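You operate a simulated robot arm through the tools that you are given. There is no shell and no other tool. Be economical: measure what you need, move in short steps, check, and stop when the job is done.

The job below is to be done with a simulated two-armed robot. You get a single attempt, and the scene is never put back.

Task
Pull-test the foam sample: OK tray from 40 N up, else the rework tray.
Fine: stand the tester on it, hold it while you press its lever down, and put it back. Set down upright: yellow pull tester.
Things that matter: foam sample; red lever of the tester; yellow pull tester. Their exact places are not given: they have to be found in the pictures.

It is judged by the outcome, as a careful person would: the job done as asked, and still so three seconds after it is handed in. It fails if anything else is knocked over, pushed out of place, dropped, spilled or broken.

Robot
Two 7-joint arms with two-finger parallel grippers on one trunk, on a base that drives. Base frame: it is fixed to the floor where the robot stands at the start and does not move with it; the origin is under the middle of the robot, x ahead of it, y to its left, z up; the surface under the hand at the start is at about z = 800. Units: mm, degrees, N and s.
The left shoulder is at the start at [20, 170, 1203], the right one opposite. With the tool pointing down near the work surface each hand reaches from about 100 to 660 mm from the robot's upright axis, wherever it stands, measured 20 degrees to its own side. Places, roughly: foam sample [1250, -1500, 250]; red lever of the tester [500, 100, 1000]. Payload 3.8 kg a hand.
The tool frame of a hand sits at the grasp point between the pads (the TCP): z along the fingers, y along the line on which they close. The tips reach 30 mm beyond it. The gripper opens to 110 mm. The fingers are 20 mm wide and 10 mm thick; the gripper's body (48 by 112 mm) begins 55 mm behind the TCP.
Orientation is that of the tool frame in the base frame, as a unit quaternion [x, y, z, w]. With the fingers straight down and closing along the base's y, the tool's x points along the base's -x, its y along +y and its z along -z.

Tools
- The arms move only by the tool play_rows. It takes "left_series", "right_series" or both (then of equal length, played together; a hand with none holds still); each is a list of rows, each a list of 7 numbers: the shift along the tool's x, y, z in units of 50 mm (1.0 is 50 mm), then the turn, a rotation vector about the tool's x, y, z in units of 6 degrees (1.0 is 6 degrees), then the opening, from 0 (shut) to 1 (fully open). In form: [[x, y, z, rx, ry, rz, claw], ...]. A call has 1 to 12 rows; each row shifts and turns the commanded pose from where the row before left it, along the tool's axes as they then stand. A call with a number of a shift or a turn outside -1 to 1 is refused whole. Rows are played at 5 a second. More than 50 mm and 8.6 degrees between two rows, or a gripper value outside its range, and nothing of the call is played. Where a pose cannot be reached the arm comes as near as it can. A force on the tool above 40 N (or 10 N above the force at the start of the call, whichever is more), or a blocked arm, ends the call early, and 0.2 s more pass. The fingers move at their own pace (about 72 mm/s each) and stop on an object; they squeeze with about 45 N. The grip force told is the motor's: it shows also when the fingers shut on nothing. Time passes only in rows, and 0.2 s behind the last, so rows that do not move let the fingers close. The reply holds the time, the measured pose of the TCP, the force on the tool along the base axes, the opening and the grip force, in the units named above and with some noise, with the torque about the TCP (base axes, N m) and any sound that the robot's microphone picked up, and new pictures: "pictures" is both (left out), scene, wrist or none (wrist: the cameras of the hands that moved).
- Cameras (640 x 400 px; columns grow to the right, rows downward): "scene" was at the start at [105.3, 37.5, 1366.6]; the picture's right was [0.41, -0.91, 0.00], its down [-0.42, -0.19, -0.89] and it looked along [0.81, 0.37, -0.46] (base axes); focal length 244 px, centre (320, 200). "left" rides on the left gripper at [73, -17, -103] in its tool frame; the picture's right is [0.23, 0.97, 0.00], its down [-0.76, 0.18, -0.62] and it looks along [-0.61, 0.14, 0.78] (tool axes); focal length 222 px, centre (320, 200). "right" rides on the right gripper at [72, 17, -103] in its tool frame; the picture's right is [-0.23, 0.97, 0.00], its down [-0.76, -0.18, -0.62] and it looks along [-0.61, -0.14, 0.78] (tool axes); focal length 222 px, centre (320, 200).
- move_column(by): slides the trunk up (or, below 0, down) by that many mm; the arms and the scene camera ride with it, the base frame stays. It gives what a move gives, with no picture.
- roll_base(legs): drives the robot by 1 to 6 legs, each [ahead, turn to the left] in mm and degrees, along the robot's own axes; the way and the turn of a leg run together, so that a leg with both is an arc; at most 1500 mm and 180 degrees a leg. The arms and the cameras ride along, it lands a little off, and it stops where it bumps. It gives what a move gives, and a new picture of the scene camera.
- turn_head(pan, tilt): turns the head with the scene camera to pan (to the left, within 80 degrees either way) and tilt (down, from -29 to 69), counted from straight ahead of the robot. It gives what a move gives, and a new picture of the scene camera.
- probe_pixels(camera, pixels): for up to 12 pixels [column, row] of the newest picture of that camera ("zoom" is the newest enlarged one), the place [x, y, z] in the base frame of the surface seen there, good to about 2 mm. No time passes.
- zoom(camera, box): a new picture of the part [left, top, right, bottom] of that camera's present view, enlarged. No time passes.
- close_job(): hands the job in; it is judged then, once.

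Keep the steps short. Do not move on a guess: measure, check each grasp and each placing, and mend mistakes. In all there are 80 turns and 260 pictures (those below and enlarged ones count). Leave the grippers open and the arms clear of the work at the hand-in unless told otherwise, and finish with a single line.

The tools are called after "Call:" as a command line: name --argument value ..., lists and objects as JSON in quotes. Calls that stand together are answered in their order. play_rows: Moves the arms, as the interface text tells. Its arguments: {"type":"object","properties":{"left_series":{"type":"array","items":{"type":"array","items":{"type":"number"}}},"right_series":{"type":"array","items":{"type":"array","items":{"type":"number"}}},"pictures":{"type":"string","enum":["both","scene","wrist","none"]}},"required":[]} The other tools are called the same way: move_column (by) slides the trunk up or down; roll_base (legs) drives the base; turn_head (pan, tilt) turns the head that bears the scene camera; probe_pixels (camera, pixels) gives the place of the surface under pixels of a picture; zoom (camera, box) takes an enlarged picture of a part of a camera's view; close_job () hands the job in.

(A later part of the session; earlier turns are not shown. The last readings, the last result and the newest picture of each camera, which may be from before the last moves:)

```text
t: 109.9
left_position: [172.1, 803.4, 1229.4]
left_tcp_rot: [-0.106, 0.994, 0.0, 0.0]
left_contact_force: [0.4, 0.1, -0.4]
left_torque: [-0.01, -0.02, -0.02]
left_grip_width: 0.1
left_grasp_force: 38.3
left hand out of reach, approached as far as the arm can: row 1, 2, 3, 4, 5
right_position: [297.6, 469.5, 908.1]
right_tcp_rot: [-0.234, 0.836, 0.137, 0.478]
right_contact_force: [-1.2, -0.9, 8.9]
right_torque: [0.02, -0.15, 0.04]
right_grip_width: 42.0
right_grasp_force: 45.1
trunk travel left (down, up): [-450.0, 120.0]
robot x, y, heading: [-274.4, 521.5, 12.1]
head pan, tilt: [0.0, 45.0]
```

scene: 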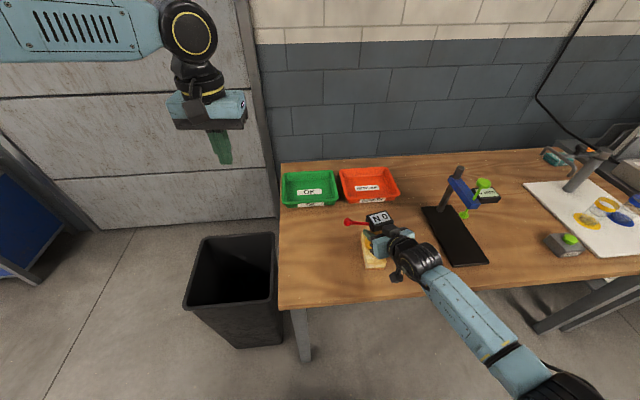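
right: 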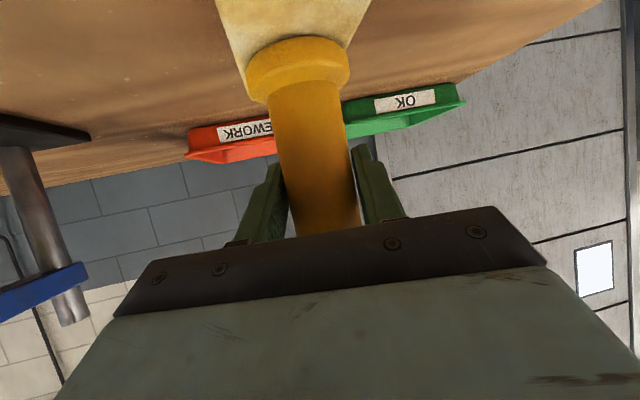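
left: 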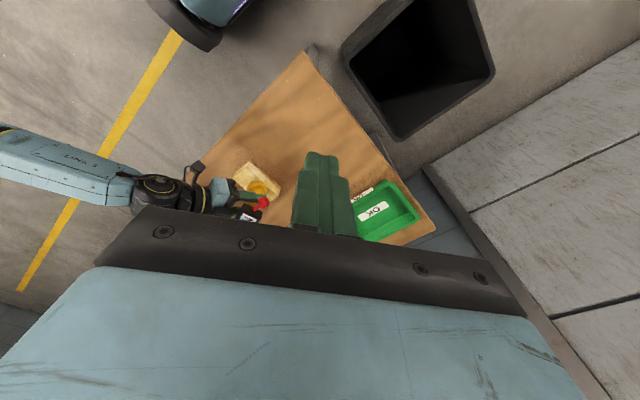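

The pattern is clear: turning a hand inward worsens the inward reach. So I'll turn the left hand outward by 48° and then move in.

Call:
play_rows --left_series '[[0, 0, 0, 0, 0, -1, 0], [0, 0, 0, 0, 0, -1, 0], [0, 0, 0, 0, 0, -1, 0], [0, 0, 0, 0, 0, -1, 0], [0, 0, 0, 0, 0, -1, 0], [0, 0, 0, 0, 0, -1, 0], [0, 0, 0, 0, 0, -1, 0], [0, 0, 0, 0, 0, -1, 0]]' --pictures "none"

Call:
play_rows --left_series '[[-0.6, -0.6, 0, 0, 0, 0, 0], [-0.6, -0.6, 0, 0, 0, 0, 0], [-0.6, -0.6, 0, 0, 0, 0, 0], [0, 0, 0, 0, 0, 0, 0]]' --pictures "none"

```text
t: 111.7
left_position: [172.7, 802.5, 1229.7]
left_tcp_rot: [-0.503, 0.864, 0.0, 0.002]
left_contact_force: [0.2, 0.2, -0.2]
left_torque: [-0.03, -0.03, 0.02]
left_grip_width: 0.3
left_grasp_force: 37.6
right_position: [297.6, 469.0, 909.2]
right_tcp_rot: [-0.234, 0.835, 0.137, 0.479]
right_contact_force: [-1.1, -0.3, 9.2]
right_torque: [0.04, -0.16, 0.01]
right_grip_width: 41.9
right_grasp_force: 44.6
trunk travel left (down, up): [-450.0, 120.0]
robot x, y, heading: [-274.0, 523.4, 11.9]
head pan, tilt: [0.0, 45.0]
```

```text
t: 112.7
left_position: [207.2, 872.1, 1238.9]
left_tcp_rot: [-0.502, 0.865, 0.0, 0.001]
left_contact_force: [0.7, 0.1, 0.1]
left_torque: [-0.02, 0.0, -0.02]
left_grip_width: 0.1
left_grasp_force: 37.9
left hand out of reach, approached as far as the arm can: row 1, 2, 3
right_position: [297.2, 469.1, 907.9]
right_tcp_rot: [-0.235, 0.835, 0.138, 0.478]
right_contact_force: [-0.7, 0.4, 9.7]
right_torque: [0.03, -0.16, -0.01]
right_grip_width: 42.0
right_grasp_force: 45.1
trunk travel left (down, up): [-450.0, 120.0]
robot x, y, heading: [-273.1, 519.0, 12.2]
head pan, tilt: [0.0, 45.0]
```

The limit follows the shoulder, not the wrist. At the lower trunk height the right arm reached much further inward. So I'll lift the tester 200 mm, lower the trunk 150 mm, then shift the right arm inward and re-turn the robot. That brings the lever into the left arm's sector.

Call:
play_rows --right_series '[[-0.43, 0, -0.25, 0, 0, 0, 0], [-0.861, 0, -0.507, 0, 0, 0, 0], [-0.861, 0, -0.507, 0, 0, 0, 0], [-0.861, 0, -0.507, 0, 0, 0, 0], [-0.43, 0, -0.25, 0, 0, 0, 0]]' --pictures "none"

Call:
move_column --by -150

```text
t: 113.9
left_position: [208.5, 872.1, 1238.8]
left_tcp_rot: [-0.501, 0.866, 0.0, 0.0]
left_contact_force: [0.8, 0.0, 0.0]
left_torque: [-0.02, 0.01, 0.0]
left_grip_width: 0.1
left_grasp_force: 37.8
right_position: [297.6, 468.5, 1107.9]
right_tcp_rot: [-0.233, 0.837, 0.135, 0.477]
right_contact_force: [-0.4, 0.2, -6.8]
right_torque: [-0.01, 0.02, 0.01]
right_grip_width: 41.9
right_grasp_force: 45.7
trunk travel left (down, up): [-450.0, 120.0]
robot x, y, heading: [-277.0, 518.2, 12.2]
head pan, tilt: [0.0, 45.0]
```

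```text
t: 115.6
left_position: [206.8, 872.9, 1088.8]
left_tcp_rot: [-0.502, 0.865, 0.001, 0.001]
left_contact_force: [0.1, -0.5, -0.4]
left_torque: [0.01, -0.01, 0.01]
left_grip_width: 0.0
left_grasp_force: 38.3
right_position: [299.2, 469.3, 958.5]
right_tcp_rot: [-0.234, 0.836, 0.136, 0.477]
right_contact_force: [0.2, 0.8, -4.9]
right_torque: [-0.05, 0.04, 0.01]
right_grip_width: 42.0
right_grasp_force: 45.5
trunk travel left (down, up): [-300.0, 270.0]
robot x, y, heading: [-271.6, 519.9, 12.0]
head pan, tilt: [0.0, 45.0]
```

Call:
play_rows --right_series '[[-0.099, 0.566, 0.173, 0, 0, 0, 0], [-0.099, 0.566, 0.173, 0, 0, 0, 0], [-0.099, 0.566, 0.173, 0, 0, 0, 0], [0, 0, 0, 0, 0, 0, 0]]' --pictures "none"

```text
t: 116.6
left_position: [207.4, 872.5, 1087.7]
left_tcp_rot: [-0.502, 0.865, -0.001, 0.001]
left_contact_force: [-0.5, 0.3, -0.5]
left_torque: [-0.03, -0.02, 0.02]
left_grip_width: 0.2
left_grasp_force: 37.2
right_position: [292.3, 511.7, 958.7]
right_tcp_rot: [-0.235, 0.836, 0.137, 0.477]
right_contact_force: [0.0, -0.5, -5.4]
right_torque: [-0.03, 0.04, -0.02]
right_grip_width: 42.1
right_grasp_force: 44.9
right hand out of reach, approached as far as the arm can: row 2, 3
trunk travel left (down, up): [-300.0, 270.0]
robot x, y, heading: [-273.6, 519.6, 11.9]
head pan, tilt: [0.0, 45.0]
```

At this height the limit is at rel. y -125; it improves as the shoulder gets lower. I'll raise both hands and lower the trunk 150 mm more.

Call:
play_rows --right_series '[[-0.861, 0, -0.507, 0, 0, 0, 0], [-0.861, 0, -0.507, 0, 0, 0, 0], [-0.861, 0, -0.507, 0, 0, 0, 0]]' --left_series '[[0, 0, -0.8, 0, 0, 0, 0], [0, 0, -0.8, 0, 0, 0, 0], [0, 0, -0.8, 0, 0, 0, 0]]' --pictures "none"

Call:
move_column --by -150

Call:
play_rows --right_series '[[-0.099, 0.566, 0.173, 0, 0, 0, 0], [-0.099, 0.566, 0.173, 0, 0, 0, 0], [-0.099, 0.566, 0.173, 0, 0, 0, 0], [-0.099, 0.566, 0.173, 0, 0, 0, 0], [0, 0, 0, 0, 0, 0, 0]]' --pictures "scene"

```text
t: 117.4
left_position: [195.2, 872.5, 1203.9]
left_tcp_rot: [-0.502, 0.865, -0.001, 0.002]
left_contact_force: [-0.2, -0.4, 0.1]
left_torque: [0.01, -0.01, 0.01]
left_grip_width: 0.0
left_grasp_force: 37.9
left hand out of reach, approached as far as the arm can: row 3
right_position: [290.3, 512.2, 1108.6]
right_tcp_rot: [-0.235, 0.836, 0.136, 0.476]
right_contact_force: [-0.7, 0.2, -6.4]
right_torque: [-0.02, -0.01, -0.01]
right_grip_width: 42.1
right_grasp_force: 44.9
trunk travel left (down, up): [-300.0, 270.0]
robot x, y, heading: [-273.8, 516.6, 11.8]
head pan, tilt: [0.0, 45.0]
```

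```text
t: 119.2
left_position: [196.9, 872.8, 1053.6]
left_tcp_rot: [-0.502, 0.865, -0.001, 0.001]
left_contact_force: [0.5, 0.2, -0.7]
left_torque: [0.01, 0.01, 0.0]
left_grip_width: 0.0
left_grasp_force: 37.5
right_position: [291.2, 512.5, 960.3]
right_tcp_rot: [-0.234, 0.836, 0.135, 0.477]
right_contact_force: [-0.7, 0.2, -5.6]
right_torque: [-0.04, 0.03, 0.0]
right_grip_width: 41.9
right_grasp_force: 44.6
trunk travel left (down, up): [-150.0, 420.0]
robot x, y, heading: [-274.2, 522.7, 11.9]
head pan, tilt: [0.0, 45.0]
```

```text
t: 120.4
left_position: [198.2, 872.8, 1051.9]
left_tcp_rot: [-0.502, 0.865, 0.0, 0.001]
left_contact_force: [-0.6, 0.4, 0.2]
left_torque: [0.01, -0.02, -0.02]
left_grip_width: 0.0
left_grasp_force: 37.7
right_position: [267.2, 629.2, 960.9]
right_tcp_rot: [-0.234, 0.836, 0.136, 0.477]
right_contact_force: [0.7, 1.3, -6.1]
right_torque: [-0.02, 0.03, -0.01]
right_grip_width: 42.1
right_grasp_force: 45.0
trunk travel left (down, up): [-150.0, 420.0]
robot x, y, heading: [-273.5, 521.2, 11.9]
head pan, tilt: [0.0, 45.0]
```

scene: 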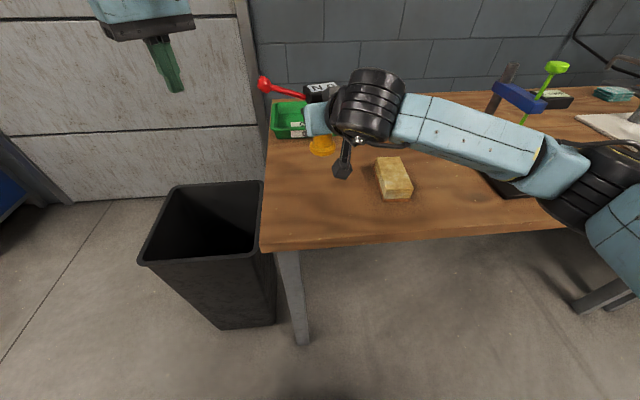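

That opened up the reach: no limit now at rel. y about -7. I'll lower another 130 mm for margin when pressing down, raising both hands first.

Call:
play_rows --right_series '[[-0.746, 0, -0.439, 0, 0, 0, 0], [-0.746, 0, -0.439, 0, 0, 0, 0], [-0.746, 0, -0.439, 0, 0, 0, 0]]' --left_series '[[0, 0, -0.9, 0, 0, 0, 0], [0, 0, -0.9, 0, 0, 0, 0], [0, 0, -0.9, 0, 0, 0, 0]]' --pictures "none"

Call:
move_column --by -130

Call:
play_rows --right_series '[[-0.099, 0.566, 0.173, 0, 0, 0, 0], [-0.099, 0.566, 0.173, 0, 0, 0, 0], [0, 0, 0, 0, 0, 0, 0]]' --pictures "none"

```text
t: 121.2
left_position: [152.6, 902.9, 1165.0]
left_tcp_rot: [-0.501, 0.865, -0.002, 0.002]
left_contact_force: [-0.5, 0.4, 0.3]
left_torque: [0.06, -0.05, 0.0]
left_grip_width: 0.0
left_grasp_force: 37.9
left hand out of reach, approached as far as the arm can: row 1, 2, 3
right_position: [265.3, 629.4, 1090.8]
right_tcp_rot: [-0.235, 0.835, 0.136, 0.478]
right_contact_force: [-0.3, 0.1, -5.7]
right_torque: [-0.06, 0.01, 0.01]
right_grip_width: 42.0
right_grasp_force: 45.0
trunk travel left (down, up): [-150.0, 420.0]
robot x, y, heading: [-272.4, 520.8, 12.1]
head pan, tilt: [0.0, 45.0]
```

```text
t: 122.8
left_position: [153.9, 902.6, 1034.2]
left_tcp_rot: [-0.502, 0.865, -0.002, 0.002]
left_contact_force: [0.1, 0.7, -0.3]
left_torque: [-0.03, 0.0, -0.01]
left_grip_width: 0.2
left_grasp_force: 37.8
right_position: [266.4, 630.1, 961.2]
right_tcp_rot: [-0.233, 0.837, 0.135, 0.477]
right_contact_force: [-0.5, -0.1, -5.4]
right_torque: [-0.04, 0.0, 0.01]
right_grip_width: 42.0
right_grasp_force: 44.5
trunk travel left (down, up): [-20.0, 550.0]
robot x, y, heading: [-271.3, 523.1, 12.0]
head pan, tilt: [0.0, 45.0]
```

```text
t: 123.6
left_position: [154.0, 901.7, 1033.6]
left_tcp_rot: [-0.502, 0.865, -0.001, 0.001]
left_contact_force: [-0.1, -1.1, 0.3]
left_torque: [0.0, -0.04, -0.01]
left_grip_width: 0.1
left_grasp_force: 37.3
right_position: [253.9, 688.3, 960.1]
right_tcp_rot: [-0.234, 0.837, 0.135, 0.477]
right_contact_force: [0.4, 0.2, -6.5]
right_torque: [-0.01, 0.0, -0.01]
right_grip_width: 41.7
right_grasp_force: 44.8
trunk travel left (down, up): [-20.0, 550.0]
robot x, y, heading: [-272.5, 519.1, 12.6]
head pan, tilt: [0.0, 45.0]
```

Good, no limits. I'll move the left hand aside and turn it back to neutral yaw, then shift the tester another 60 mm inward.

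Call:
play_rows --left_series '[[0, 0.9, 0, 0, 0, 0, 0], [0, 0.9, 0, 0, 0, 0, 0], [0, 0, 0, 0, 0, 1, 0], [0, 0, 0, 0, 0, 1, 0], [0, 0, 0, 0, 0, 1, 0], [0, 0, 0, 0, 0, 1, 0], [0, 0, 0, 0, 0, 1, 0], [0, 0, 0, 0, 0, 1, 0], [0, 0, 0, 0, 0, 1, 0], [0, 0, 0, 0, 0, 1, 0]]' --right_series '[[0, 0, 0, 0, 0, 0, 0], [0, 0, 0, 0, 0, 0, 0], [0, 0, 0, 0, 0, 0, 0], [0, 0, 0, 0, 0, 0, 0], [0, 0, 0, 0, 0, 0, 0], [0, 0, 0, 0, 0, 0, 0], [-0.099, 0.566, 0.173, 0, 0, 0, 0], [-0.099, 0.566, 0.173, 0, 0, 0, 0], [0, 0, 0, 0, 0, 0, 0], [0, 0, 0, 0, 0, 0, 0]]' --pictures "scene"

```text
t: 125.8
left_position: [75.4, 945.9, 1033.9]
left_tcp_rot: [-0.106, 0.994, -0.001, 0.002]
left_contact_force: [-1.0, -0.1, -0.7]
left_torque: [0.01, 0.03, -0.02]
left_grip_width: 0.0
left_grasp_force: 38.1
right_position: [242.7, 747.4, 959.0]
right_tcp_rot: [-0.233, 0.836, 0.135, 0.478]
right_contact_force: [0.3, 0.4, -6.3]
right_torque: [0.01, 0.01, -0.02]
right_grip_width: 41.9
right_grasp_force: 44.5
trunk travel left (down, up): [-20.0, 550.0]
robot x, y, heading: [-272.2, 521.8, 11.8]
head pan, tilt: [0.0, 45.0]
```

scene: 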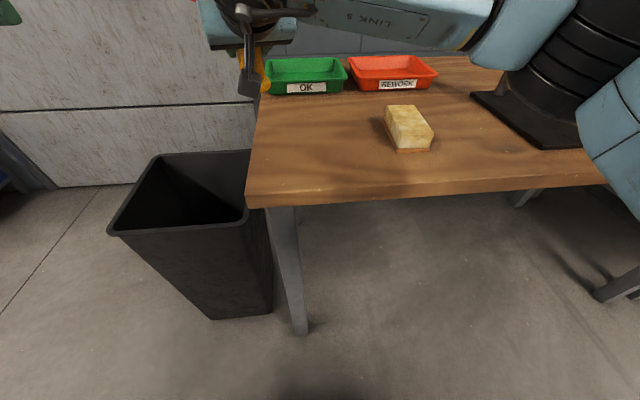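

The tester is now at rel. (551,114), and the knob falls in the left arm's good sector. Turning the robot about -28.8° swings the tester back over the block.

Call:
roll_base --legs '[[0, -28.8]]'

Call:
turn_head --pan 10 --tilt 25

```text
t: 127.6
left_position: [237.7, 727.7, 1034.4]
left_tcp_rot: [0.143, 0.99, -0.001, 0.002]
left_contact_force: [0.3, 0.2, -0.5]
left_torque: [0.03, 0.0, 0.01]
left_grip_width: 0.0
left_grasp_force: 37.4
right_position: [288.0, 473.6, 960.7]
right_tcp_rot: [-0.02, 0.868, 0.014, 0.496]
right_contact_force: [-0.2, -0.4, -6.1]
right_torque: [-0.02, 0.03, 0.0]
right_grip_width: 42.0
right_grasp_force: 44.8
trunk travel left (down, up): [-20.0, 550.0]
robot x, y, heading: [-272.7, 524.2, -16.2]
head pan, tilt: [0.0, 45.0]
```

scene: 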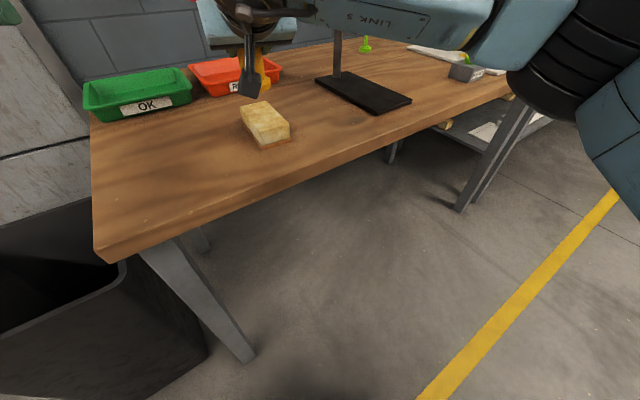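

```text
t: 128.4
left_position: [237.1, 727.8, 1034.0]
left_tcp_rot: [0.143, 0.99, -0.001, 0.001]
left_contact_force: [0.0, 0.1, 0.1]
left_torque: [0.01, 0.02, 0.02]
left_grip_width: 0.2
left_grasp_force: 38.3
right_position: [287.9, 474.1, 959.3]
right_tcp_rot: [-0.021, 0.868, 0.014, 0.496]
right_contact_force: [0.0, -0.7, -6.1]
right_torque: [-0.05, 0.04, 0.01]
right_grip_width: 42.1
right_grasp_force: 45.3
trunk travel left (down, up): [-20.0, 550.0]
robot x, y, heading: [-273.7, 520.4, -16.4]
head pan, tilt: [10.0, 25.0]
```

scene: 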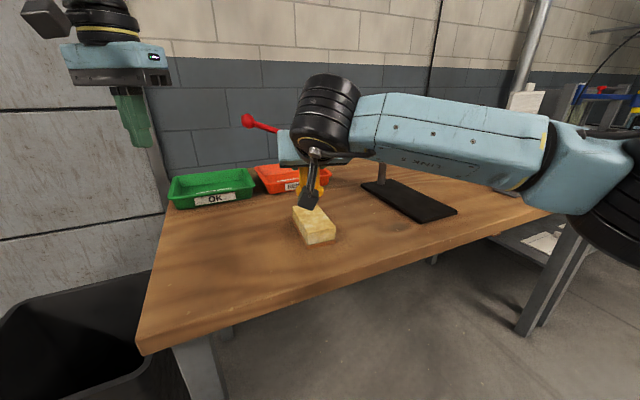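

It's nearly over the block. I'll lower 40 mm with a small correction.

Call:
play_rows --right_series '[[0.321, -0.062, 0.243, 0, 0, 0, 0], [0.321, -0.062, 0.243, 0, 0, 0, 0], [0, 0, 0, 0, 0, 0, 0]]' --pictures "both"

Call:
probe_pixels --camera "right" --pixels '[[298, 60], [300, 85], [305, 120], [240, 20], [350, 20]]'

```text
t: 129.2
left_position: [236.5, 727.1, 1033.0]
left_tcp_rot: [0.142, 0.99, -0.002, 0.002]
left_contact_force: [-1.0, 0.2, 0.3]
left_torque: [0.02, 0.0, 0.01]
left_grip_width: 0.1
left_grasp_force: 37.8
right_position: [292.9, 467.5, 919.4]
right_tcp_rot: [-0.021, 0.868, 0.014, 0.496]
right_contact_force: [-0.1, 0.0, -6.8]
right_torque: [-0.04, 0.03, 0.0]
right_grip_width: 42.0
right_grasp_force: 44.4
trunk travel left (down, up): [-20.0, 550.0]
robot x, y, heading: [-274.3, 518.7, -16.2]
head pan, tilt: [10.0, 25.0]
```

scene: 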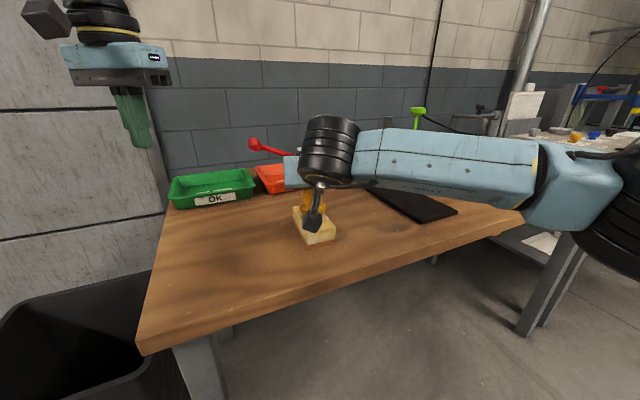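
right: 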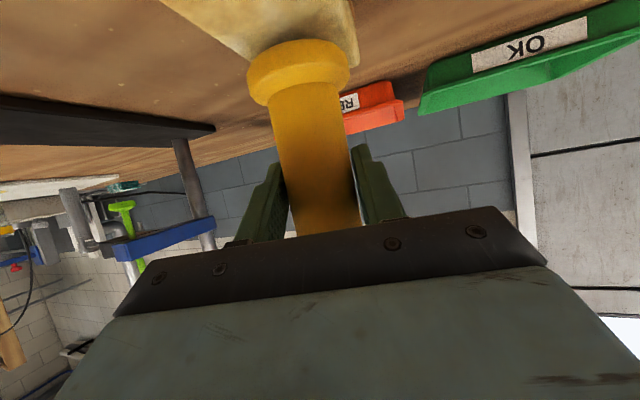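

```text
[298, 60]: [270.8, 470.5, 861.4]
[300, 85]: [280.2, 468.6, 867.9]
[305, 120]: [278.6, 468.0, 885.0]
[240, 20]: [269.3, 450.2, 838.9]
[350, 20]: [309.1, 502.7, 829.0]
```

Call:
play_rows --right_series '[[0.138, 0, 0.081, 0, 0, 0, 0], [0.026, 0, 0.015, 0, 0, 0, 0], [0.026, 0, 0.015, 0, 0, 0, 0], [0, 0, 0, 0, 0, 0, 0]]' --pictures "none"

Call:
zoom --camera "left" --box '[0, 0, 640, 400]'

Call:
zoom --camera "scene" --box '[220, 110, 380, 260]'

```text
t: 130.2
left_position: [237.3, 727.9, 1035.3]
left_tcp_rot: [0.143, 0.99, -0.002, 0.002]
left_contact_force: [0.4, -0.9, 0.5]
left_torque: [-0.05, 0.0, -0.01]
left_grip_width: 0.0
left_grasp_force: 37.7
right_position: [293.1, 468.2, 908.7]
right_tcp_rot: [-0.021, 0.869, 0.014, 0.495]
right_contact_force: [-0.8, 1.0, -5.2]
right_torque: [-0.02, 0.01, -0.04]
right_grip_width: 42.2
right_grasp_force: 44.4
trunk travel left (down, up): [-20.0, 550.0]
robot x, y, heading: [-275.9, 522.4, -16.4]
head pan, tilt: [10.0, 25.0]
```

```text
1.00 times, centred on (320, 200) of left (not enlarged: the box is as wide or as high as the picture)
```

zoom: 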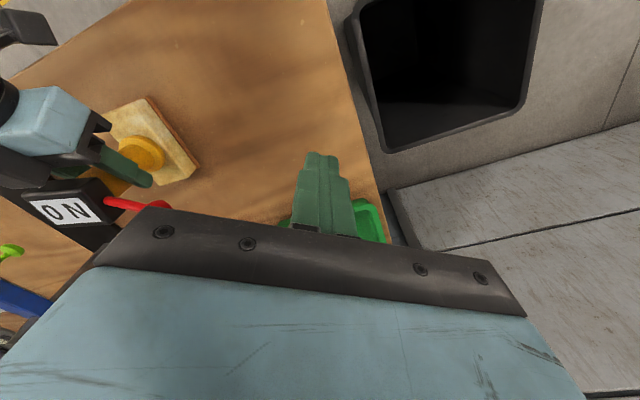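

```text
2.67 times, centred on (300, 185) of scene
```

zoom: 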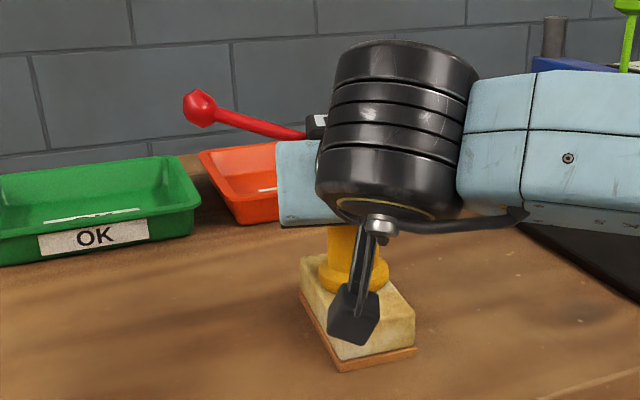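

The left camera now sees the display and lever. I'll lower 1.5 mm more to make contact.

Call:
play_rows --right_series '[[0.026, 0, 0.015, 0, 0, 0, 0], [0, 0, 0, 0, 0, 0, 0]]' --pictures "none"

Call:
probe_pixels --camera "scene" --pixels '[[253, 145], [256, 148], [275, 154], [290, 158]]'

```text
t: 130.8
left_position: [237.3, 727.9, 1034.3]
left_tcp_rot: [0.143, 0.99, -0.001, 0.003]
left_contact_force: [-0.5, 0.4, 0.0]
left_torque: [0.02, -0.01, 0.01]
left_grip_width: 0.0
left_grasp_force: 37.6
right_position: [293.0, 468.3, 907.6]
right_tcp_rot: [-0.02, 0.867, 0.013, 0.497]
right_contact_force: [0.7, 1.0, -0.1]
right_torque: [-0.06, -0.2, 0.01]
right_grip_width: 42.3
right_grasp_force: 45.0
trunk travel left (down, up): [-20.0, 550.0]
robot x, y, heading: [-271.5, 521.4, -16.5]
head pan, tilt: [10.0, 25.0]
```

```text
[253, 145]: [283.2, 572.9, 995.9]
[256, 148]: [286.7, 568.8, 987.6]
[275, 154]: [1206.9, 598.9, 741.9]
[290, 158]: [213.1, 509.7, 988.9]
```

It stands on the block (0 N). The knob is at about (292,568,1008). I'll raise the left hand 45 mm and bring it over the knob.

Call:
play_rows --left_series '[[0, 0, -0.9, 0, 0, 0, 0], [-0.49, -0.69, 0, 0, 0, 0, 0], [-0.49, -0.69, 0, 0, 0, 0, 0], [-0.49, -0.69, 0, 0, 0, 0, 0], [-0.49, -0.69, 0, 0, 0, 0, 0], [0, 0, 0, 0, 0, 0, 0]]' --pictures "both"

```text
t: 132.2
left_position: [247.4, 617.0, 1037.8]
left_tcp_rot: [0.142, 0.99, -0.003, 0.003]
left_contact_force: [-0.2, -0.1, -1.0]
left_torque: [0.0, -0.01, -0.02]
left_grip_width: 0.0
left_grasp_force: 37.7
left hand out of reach, approached as far as the arm can: row 3, 4, 5
right_position: [290.9, 468.1, 907.9]
right_tcp_rot: [-0.021, 0.867, 0.015, 0.497]
right_contact_force: [1.5, 0.7, 4.4]
right_torque: [-0.01, -0.27, 0.01]
right_grip_width: 41.9
right_grasp_force: 45.1
trunk travel left (down, up): [-20.0, 550.0]
robot x, y, heading: [-273.6, 522.6, -16.4]
head pan, tilt: [10.0, 25.0]
```

scene: 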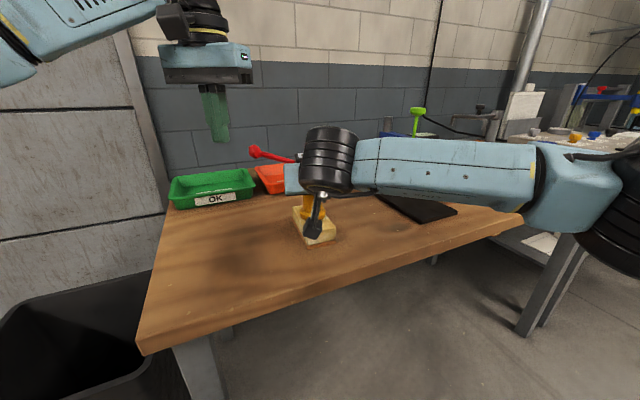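
left: 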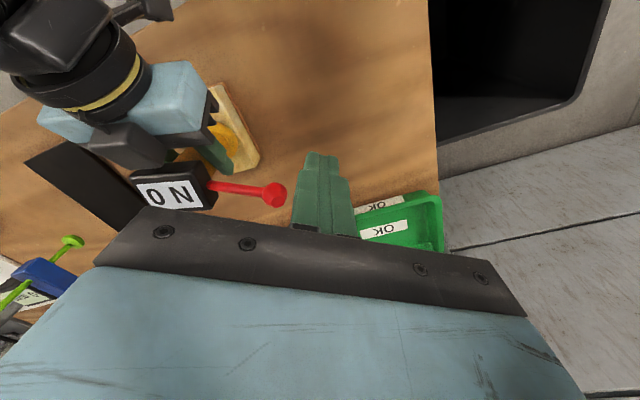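

At this trunk height a straight-down left hand is at its upper limit. Tilting it like the right hand lowers the wrist, and the fingers then lie as a bar over the lever. I'll retreat a little, yaw 24° inward and pitch 54°.

Call:
play_rows --left_series '[[0.6, 0.6, 0, 0, 0, 0, 0], [0, 0.6, 0, 0, 0, 0, 0], [0, 0, 0, 0, 0, 1, 0], [0, 0, 0, 0, 0, 1, 0], [0, 0, 0, 0, 0, 1, 0], [0, 0, 0, 0, 0, 1, 0]]' --pictures "none"

Call:
play_rows --left_series '[[0, 0, 0, 0, -1, 0, 0], [0, 0, 0, 0, -1, 0, 0], [0, 0, 0, 0, -1, 0, 0], [0, 0, 0, 0, -1, 0, 0], [0, 0, 0, 0, -1, 0, 0], [0, 0, 0, 0, -1, 0, 0], [0, 0, 0, 0, -1, 0, 0], [0, 0, 0, 0, -1, 0, 0], [0, 0, 0, 0, -1, 0, 0]]' --pictures "both"

```text
t: 133.6
left_position: [236.2, 682.8, 1036.3]
left_tcp_rot: [0.346, 0.938, -0.001, 0.004]
left_contact_force: [0.1, -0.7, 0.7]
left_torque: [0.01, 0.0, -0.01]
left_grip_width: 0.0
left_grasp_force: 37.2
right_position: [292.2, 467.7, 908.9]
right_tcp_rot: [-0.021, 0.867, 0.014, 0.497]
right_contact_force: [-0.2, 0.7, 7.6]
right_torque: [-0.03, -0.15, 0.01]
right_grip_width: 42.1
right_grasp_force: 45.5
trunk travel left (down, up): [-20.0, 550.0]
robot x, y, heading: [-270.0, 520.0, -16.4]
head pan, tilt: [10.0, 25.0]
```

```text
t: 135.6
left_position: [236.1, 682.1, 1037.9]
left_tcp_rot: [0.307, 0.835, -0.157, 0.428]
left_contact_force: [-0.3, 0.1, 0.2]
left_torque: [0.0, -0.01, 0.03]
left_grip_width: 0.0
left_grasp_force: 38.1
right_position: [291.6, 467.5, 908.4]
right_tcp_rot: [-0.021, 0.868, 0.014, 0.497]
right_contact_force: [-0.1, 1.1, 7.5]
right_torque: [0.0, -0.18, -0.07]
right_grip_width: 42.0
right_grasp_force: 45.0
trunk travel left (down, up): [-20.0, 550.0]
robot x, y, heading: [-276.5, 521.4, -16.4]
head pan, tilt: [10.0, 25.0]
```

scene: 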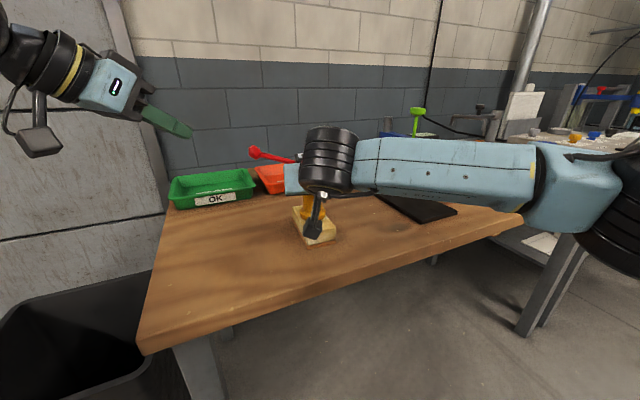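
left: 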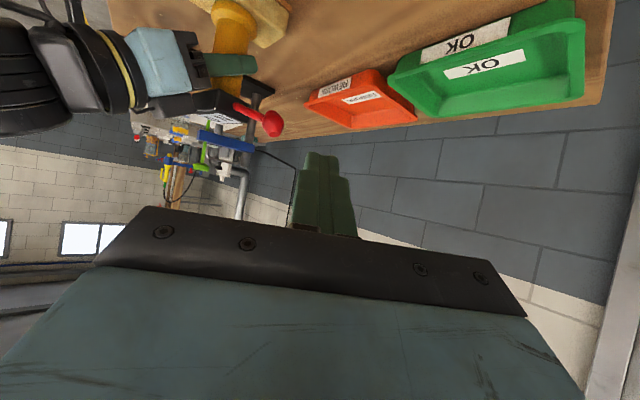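

Free now, with no limits. I'll go up 20 mm, then place the finger bar above the knob at TCP (292,566,1055).

Call:
play_rows --left_series '[[-0.324, 0, -0.233, 0, 0, 0, 0], [-0.442, -0.348, 0.648, 0, 0, 0, 0], [-0.442, -0.348, 0.648, 0, 0, 0, 0], [-0.442, -0.348, 0.648, 0, 0, 0, 0], [0, 0, 0, 0, 0, 0, 0]]' --pictures "both"

Call:
zoom --camera "scene" --box '[180, 90, 360, 250]'

```text
t: 136.8
left_position: [292.3, 565.7, 1054.6]
left_tcp_rot: [0.307, 0.835, -0.157, 0.428]
left_contact_force: [0.9, 0.8, 0.1]
left_torque: [-0.02, 0.0, 0.0]
left_grip_width: 0.0
left_grasp_force: 37.6
right_position: [292.3, 468.5, 908.7]
right_tcp_rot: [-0.02, 0.867, 0.014, 0.497]
right_contact_force: [0.8, 0.2, 7.7]
right_torque: [-0.01, -0.12, -0.04]
right_grip_width: 41.9
right_grasp_force: 44.8
trunk travel left (down, up): [-20.0, 550.0]
robot x, y, heading: [-274.6, 520.4, -16.4]
head pan, tilt: [10.0, 25.0]
```

scene: 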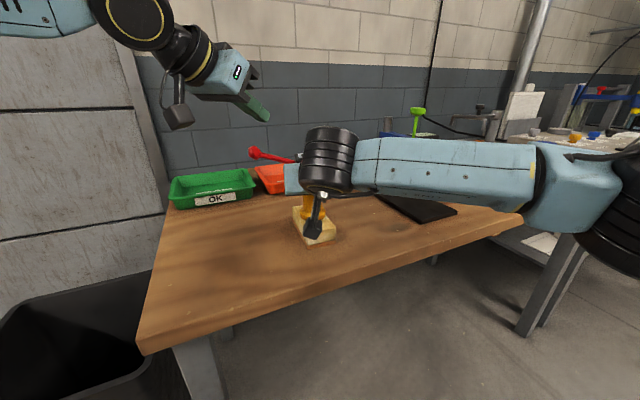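
left: 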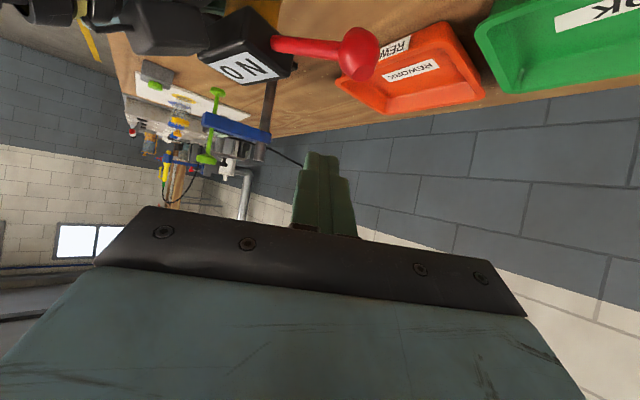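

```text
2.50 times, centred on (270, 170) of scene
```

zoom: 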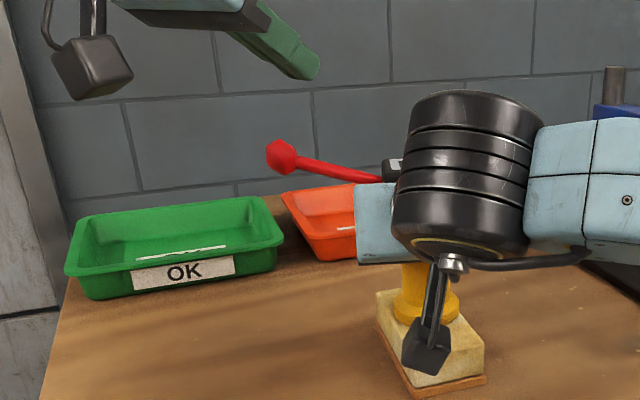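

Call:
probe_pixels --camera "left" --pixels '[[358, 52], [345, 40], [300, 47], [358, 35], [322, 190], [320, 160]]'

```text
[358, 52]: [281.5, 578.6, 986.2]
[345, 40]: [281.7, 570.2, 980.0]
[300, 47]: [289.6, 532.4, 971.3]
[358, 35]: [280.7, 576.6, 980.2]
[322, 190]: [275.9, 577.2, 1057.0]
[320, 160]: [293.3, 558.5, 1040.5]
```

Call:
probe_pixels --camera "left" --pixels '[[240, 65], [220, 70], [262, 70], [248, 45], [285, 65], [235, 80]]'

Call:
zoom --camera "left" --box '[180, 0, 400, 140]'

```text
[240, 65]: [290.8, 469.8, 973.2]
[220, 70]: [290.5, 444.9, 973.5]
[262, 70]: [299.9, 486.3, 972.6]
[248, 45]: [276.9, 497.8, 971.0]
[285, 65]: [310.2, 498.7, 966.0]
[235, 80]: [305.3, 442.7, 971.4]
```

```text
2.86 times, centred on (290, 70) of left
```

zoom: 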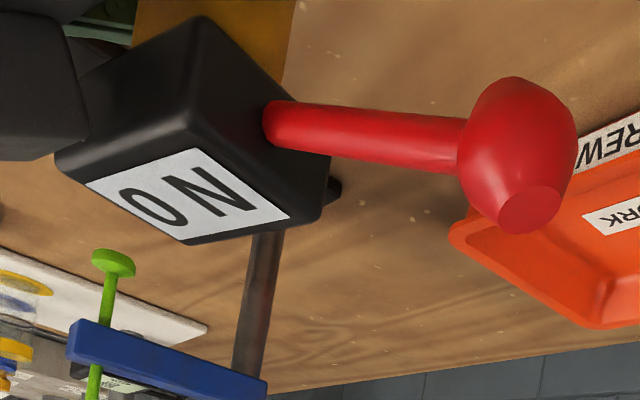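

Call:
probe_pixels --camera "zoom" --pixels '[[530, 210], [515, 100], [565, 140], [470, 160], [430, 140], [290, 125]]'

```text
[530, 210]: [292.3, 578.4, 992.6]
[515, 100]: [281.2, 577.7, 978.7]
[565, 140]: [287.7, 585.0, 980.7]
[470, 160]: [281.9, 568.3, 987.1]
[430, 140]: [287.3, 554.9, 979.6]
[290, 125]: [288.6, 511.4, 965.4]
```

The lever has sagged slightly: the knob top facet is now at (292,578,993). The display still reads 0 and the tester is level. I'll descend 40 mm to just above it, shifted 8 mm outward.

Call:
play_rows --left_series '[[0.39, 0.12, 0.15, 0, 0, 0, 0], [0.32, 0, 0.233, 0, 0, 0, 0], [0, 0, 0, 0, 0, 0, 0]]' --pictures "both"

Call:
zoom --camera "scene" --box '[180, 90, 360, 250]'

```text
t: 137.6
left_position: [290.1, 573.2, 1013.7]
left_tcp_rot: [0.307, 0.834, -0.158, 0.43]
left_contact_force: [-0.5, -0.6, -1.1]
left_torque: [0.03, -0.02, 0.03]
left_grip_width: 0.0
left_grasp_force: 37.8
right_position: [292.7, 468.1, 908.2]
right_tcp_rot: [-0.02, 0.868, 0.014, 0.497]
right_contact_force: [0.4, -0.2, 7.1]
right_torque: [-0.05, -0.18, -0.01]
right_grip_width: 42.1
right_grasp_force: 45.2
trunk travel left (down, up): [-20.0, 550.0]
robot x, y, heading: [-272.6, 520.3, -16.2]
head pan, tilt: [10.0, 25.0]
```

scene: 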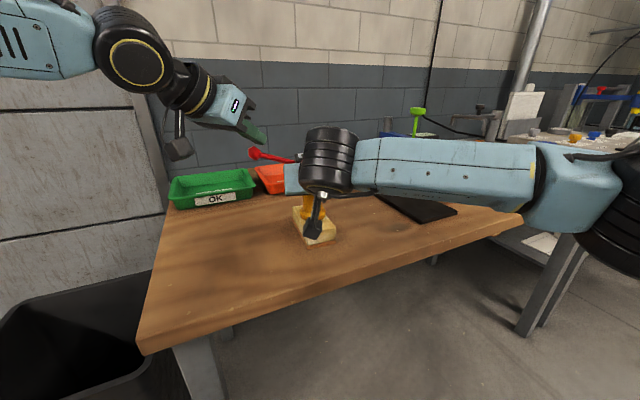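
left: 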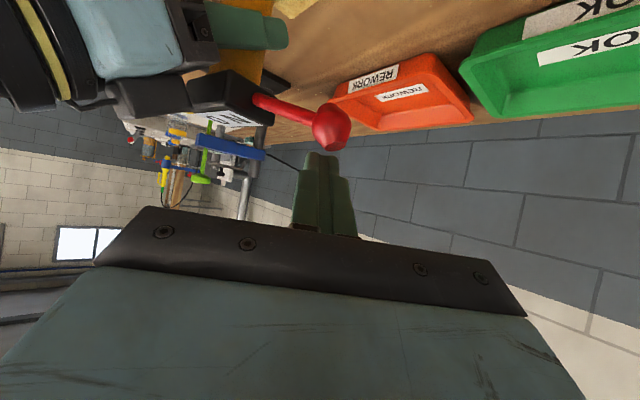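

```text
2.50 times, centred on (270, 170) of scene
```

zoom: 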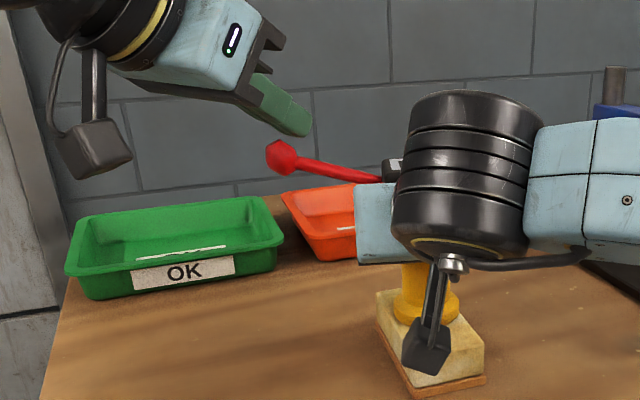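

The bar sits right above the knob. I'll press down in 5 mm rows, watching the force.

Call:
play_rows --left_series '[[0.0811, 0, 0.0583, 0, 0, 0, 0], [0.0811, 0, 0.0583, 0, 0, 0, 0], [0.0811, 0, 0.0583, 0, 0, 0, 0], [0.0811, 0, 0.0583, 0, 0, 0, 0], [0, 0, 0, 0, 0, 0, 0]]' --pictures "wrist"

```text
t: 138.8
left_position: [290.3, 575.1, 992.6]
left_tcp_rot: [0.307, 0.836, -0.157, 0.427]
left_contact_force: [0.0, 0.0, 0.2]
left_torque: [0.01, -0.01, 0.02]
left_grip_width: 0.1
left_grasp_force: 37.7
right_position: [291.7, 468.1, 907.8]
right_tcp_rot: [-0.021, 0.868, 0.014, 0.497]
right_contact_force: [-0.4, -0.6, 7.0]
right_torque: [-0.04, -0.09, 0.0]
right_grip_width: 42.0
right_grasp_force: 44.8
trunk travel left (down, up): [-20.0, 550.0]
robot x, y, heading: [-273.6, 523.7, -16.6]
head pan, tilt: [10.0, 25.0]
```

left: 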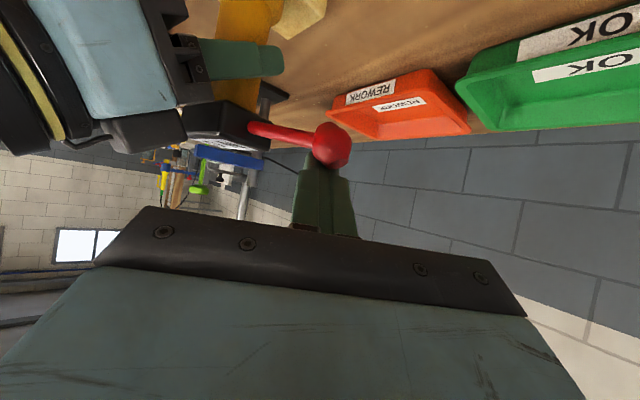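

No contact force yet. I'll continue down.

Call:
play_rows --left_series '[[0.0811, 0, 0.0583, 0, 0, 0, 0], [0.0811, 0, 0.0583, 0, 0, 0, 0], [0.0811, 0, 0.0583, 0, 0, 0, 0], [0, 0, 0, 0, 0, 0, 0]]' --pictures "wrist"

Call:
zoom --camera "scene" --box '[200, 100, 320, 200]'

```text
t: 139.8
left_position: [291.3, 575.5, 979.0]
left_tcp_rot: [0.307, 0.836, -0.157, 0.428]
left_contact_force: [4.0, 0.9, -0.1]
left_torque: [0.01, -0.12, 0.06]
left_grip_width: 0.2
left_grasp_force: 37.7
right_position: [291.7, 469.1, 907.4]
right_tcp_rot: [-0.02, 0.867, 0.014, 0.497]
right_contact_force: [-4.1, -0.3, 7.7]
right_torque: [-0.15, -0.32, 0.36]
right_grip_width: 42.1
right_grasp_force: 44.4
trunk travel left (down, up): [-20.0, 550.0]
robot x, y, heading: [-270.0, 520.6, -16.4]
head pan, tilt: [10.0, 25.0]
```

left: 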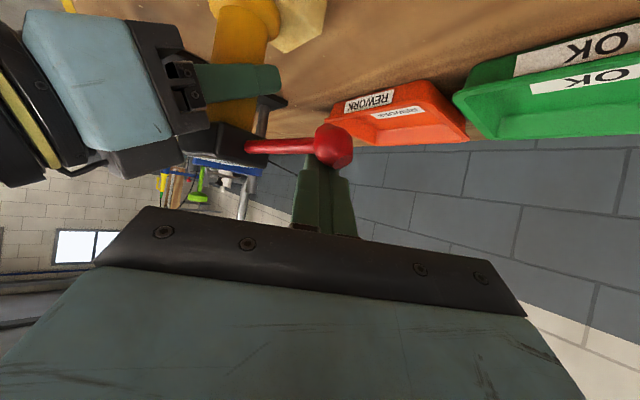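

```text
4.00 times, centred on (260, 150) of scene
```

zoom: 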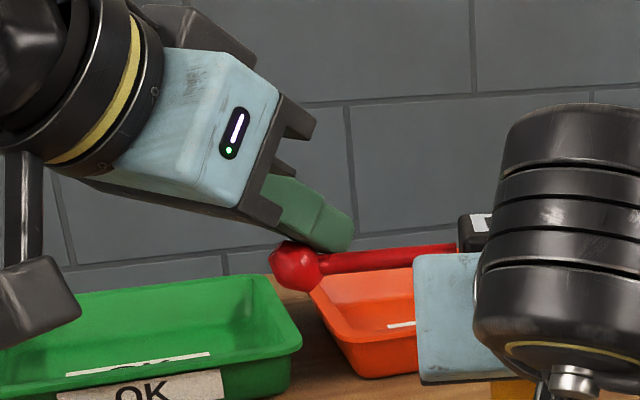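

Call:
probe_pixels --camera "left" --pixels '[[333, 147], [345, 147], [325, 135], [290, 147], [318, 190], [310, 165]]'

Call:
probe_pixels --camera "scene" --pixels '[[254, 166], [280, 163], [270, 150], [275, 157], [262, 152]]'

Call:
zoom --camera "left" --box '[260, 100, 400, 190]'

```text
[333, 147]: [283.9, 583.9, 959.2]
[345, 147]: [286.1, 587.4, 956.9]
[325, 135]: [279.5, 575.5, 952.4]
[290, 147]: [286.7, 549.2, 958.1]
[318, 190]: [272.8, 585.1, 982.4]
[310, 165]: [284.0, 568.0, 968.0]
```

```text
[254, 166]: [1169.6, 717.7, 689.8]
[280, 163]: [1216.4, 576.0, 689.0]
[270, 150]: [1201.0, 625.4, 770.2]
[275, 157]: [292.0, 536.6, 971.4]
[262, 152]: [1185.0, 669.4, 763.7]
```

```text
4.44 times, centred on (330, 145) of left
```

zoom: 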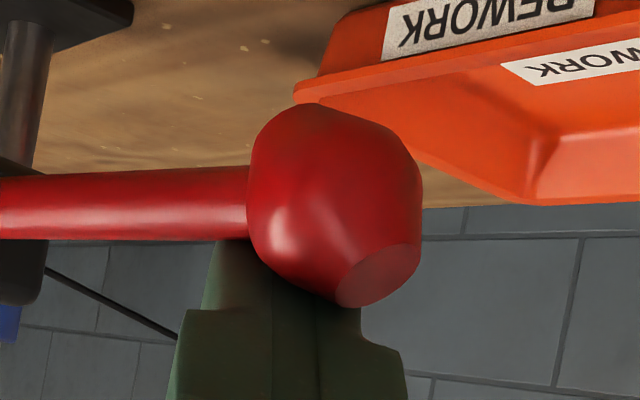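

The knob is moving down with the bar, from 983 to 957, at low resistance. I'll keep pressing.

Call:
play_rows --left_series '[[0.0811, 0, 0.0583, 0, 0, 0, 0], [0.0811, 0, 0.0583, 0, 0, 0, 0], [0.0811, 0, 0.0583, 0, 0, 0, 0], [0, 0, 0, 0, 0, 0, 0]]' --pictures "wrist"

Call:
zoom --camera "scene" --box '[200, 100, 360, 240]'

```text
t: 140.8
left_position: [291.0, 575.0, 962.6]
left_tcp_rot: [0.308, 0.835, -0.157, 0.428]
left_contact_force: [3.4, -2.8, 1.3]
left_torque: [-0.09, -0.14, 0.05]
left_grip_width: 0.3
left_grasp_force: 37.8
right_position: [291.7, 467.7, 907.7]
right_tcp_rot: [-0.021, 0.868, 0.014, 0.497]
right_contact_force: [-4.2, 1.5, 5.8]
right_torque: [-0.27, -0.18, 0.37]
right_grip_width: 42.1
right_grasp_force: 44.8
trunk travel left (down, up): [-20.0, 550.0]
robot x, y, heading: [-269.0, 521.0, -16.3]
head pan, tilt: [10.0, 25.0]
```

left: 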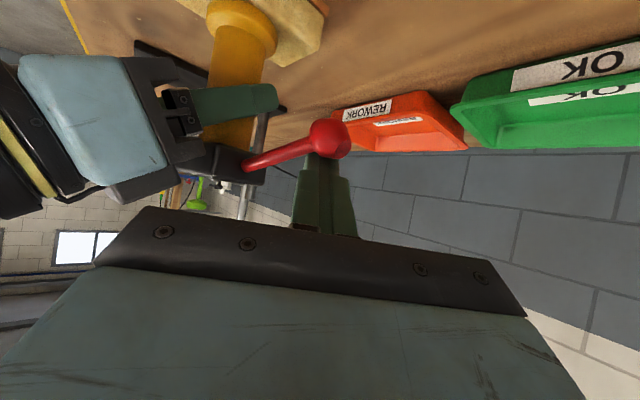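

```text
2.86 times, centred on (280, 170) of scene
```

zoom: 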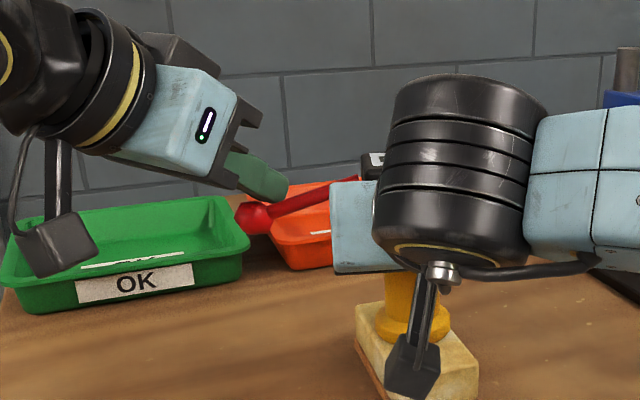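

The lever is now below horizontal. I'll press on to its stop.

Call:
play_rows --left_series '[[0.082, -0.028, 0.056, 0, 0, 0, 0], [0.082, -0.028, 0.056, 0, 0, 0, 0], [0.082, -0.028, 0.056, 0, 0, 0, 0], [0.082, -0.028, 0.056, 0, 0, 0, 0], [0, 0, 0, 0, 0, 0, 0]]' --pictures "wrist"

Call:
zoom --camera "scene" --box '[200, 100, 360, 240]'

```text
t: 141.7
left_position: [291.9, 573.7, 958.3]
left_tcp_rot: [0.303, 0.832, -0.156, 0.438]
left_contact_force: [5.3, 7.0, 10.2]
left_torque: [-0.04, -0.13, 0.09]
left_grip_width: 0.0
left_grasp_force: 37.2
right_position: [291.9, 468.3, 908.6]
right_tcp_rot: [-0.02, 0.867, 0.01, 0.497]
right_contact_force: [-7.5, -3.0, 5.0]
right_torque: [-0.08, 0.04, 0.46]
right_grip_width: 42.1
right_grasp_force: 45.3
trunk travel left (down, up): [-20.0, 550.0]
robot x, y, heading: [-272.6, 519.0, -16.8]
head pan, tilt: [10.0, 25.0]
stopped in row 4 (left hand): the force on the tool passed its limit at 41 N (the readings are from after the stop); the commanded pose is now the measured one
```

left: 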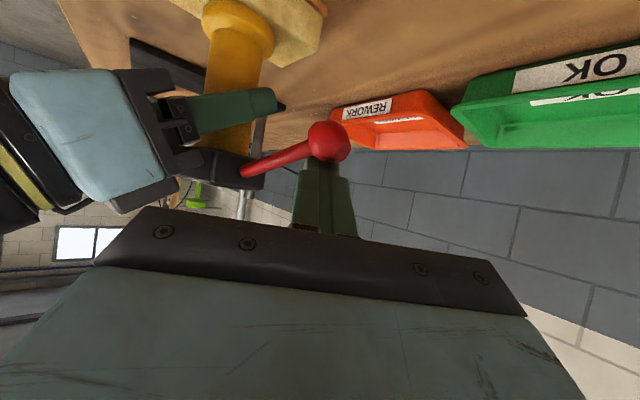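

```text
2.86 times, centred on (280, 170) of scene
```

zoom: 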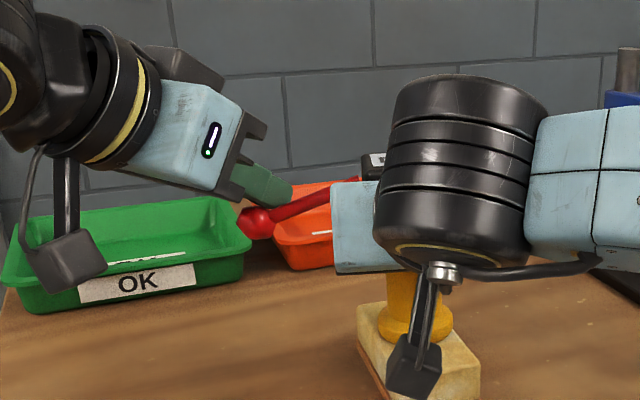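

The lever is at its stop. I'll lift the left hand 90 mm and read the display with its camera.

Call:
play_rows --left_series '[[-0.4, 0, -0.3, 0, 0, 0, 0], [-0.5, 0, -0.4, 0, 0, 0, 0], [-0.5, 0, -0.4, 0, 0, 0, 0], [0, 0, -0.4, 0, 0, 0, 0]]' --pictures "wrist"

Call:
zoom --camera "left" --box '[140, 0, 400, 160]'

```text
t: 142.7
left_position: [273.8, 585.4, 1055.7]
left_tcp_rot: [0.305, 0.832, -0.157, 0.435]
left_contact_force: [-0.4, -1.5, 0.0]
left_torque: [0.0, 0.01, -0.01]
left_grip_width: 0.0
left_grasp_force: 37.8
right_position: [292.8, 466.5, 907.3]
right_tcp_rot: [-0.02, 0.867, 0.013, 0.497]
right_contact_force: [-0.7, 2.4, 12.3]
right_torque: [0.38, 0.15, -0.1]
right_grip_width: 41.9
right_grasp_force: 44.6
trunk travel left (down, up): [-20.0, 550.0]
robot x, y, heading: [-268.7, 521.3, -16.2]
head pan, tilt: [10.0, 25.0]
```

left: 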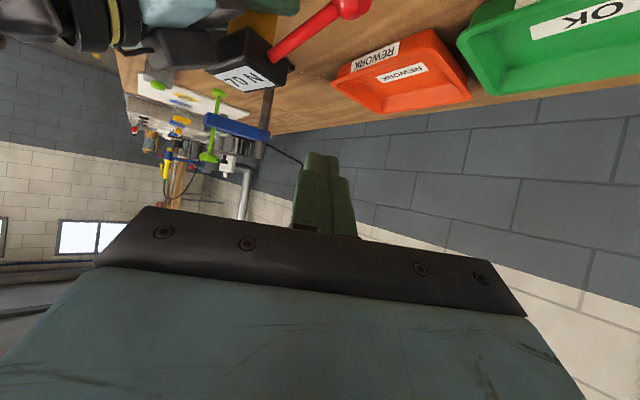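

```text
2.46 times, centred on (270, 80) of left
```

zoom: 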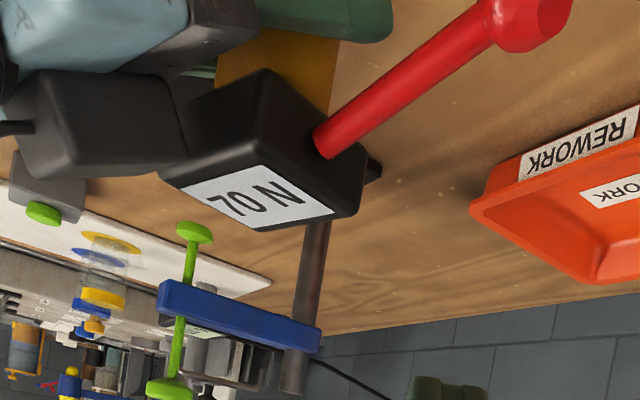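

Call:
zoom --camera "left" --box '[205, 55, 285, 105]'

Call:
zoom --camera "left" --box '[220, 62, 255, 92]'

```text
8.00 times, centred on (245, 80) of left
```

zoom: 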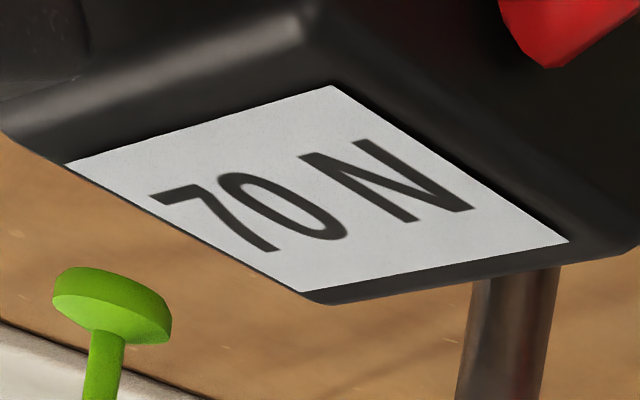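

```text
13.33 times, centred on (238, 77) of left
```

zoom: 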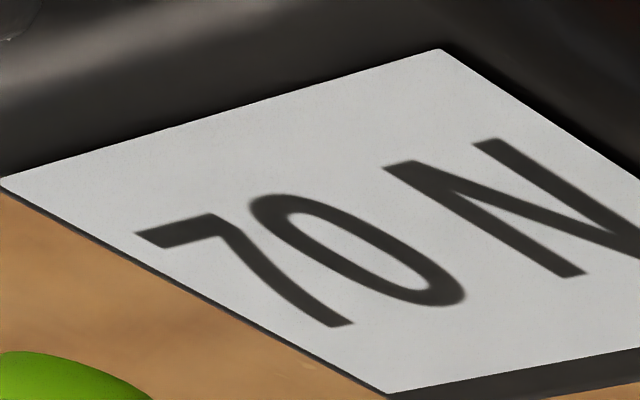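

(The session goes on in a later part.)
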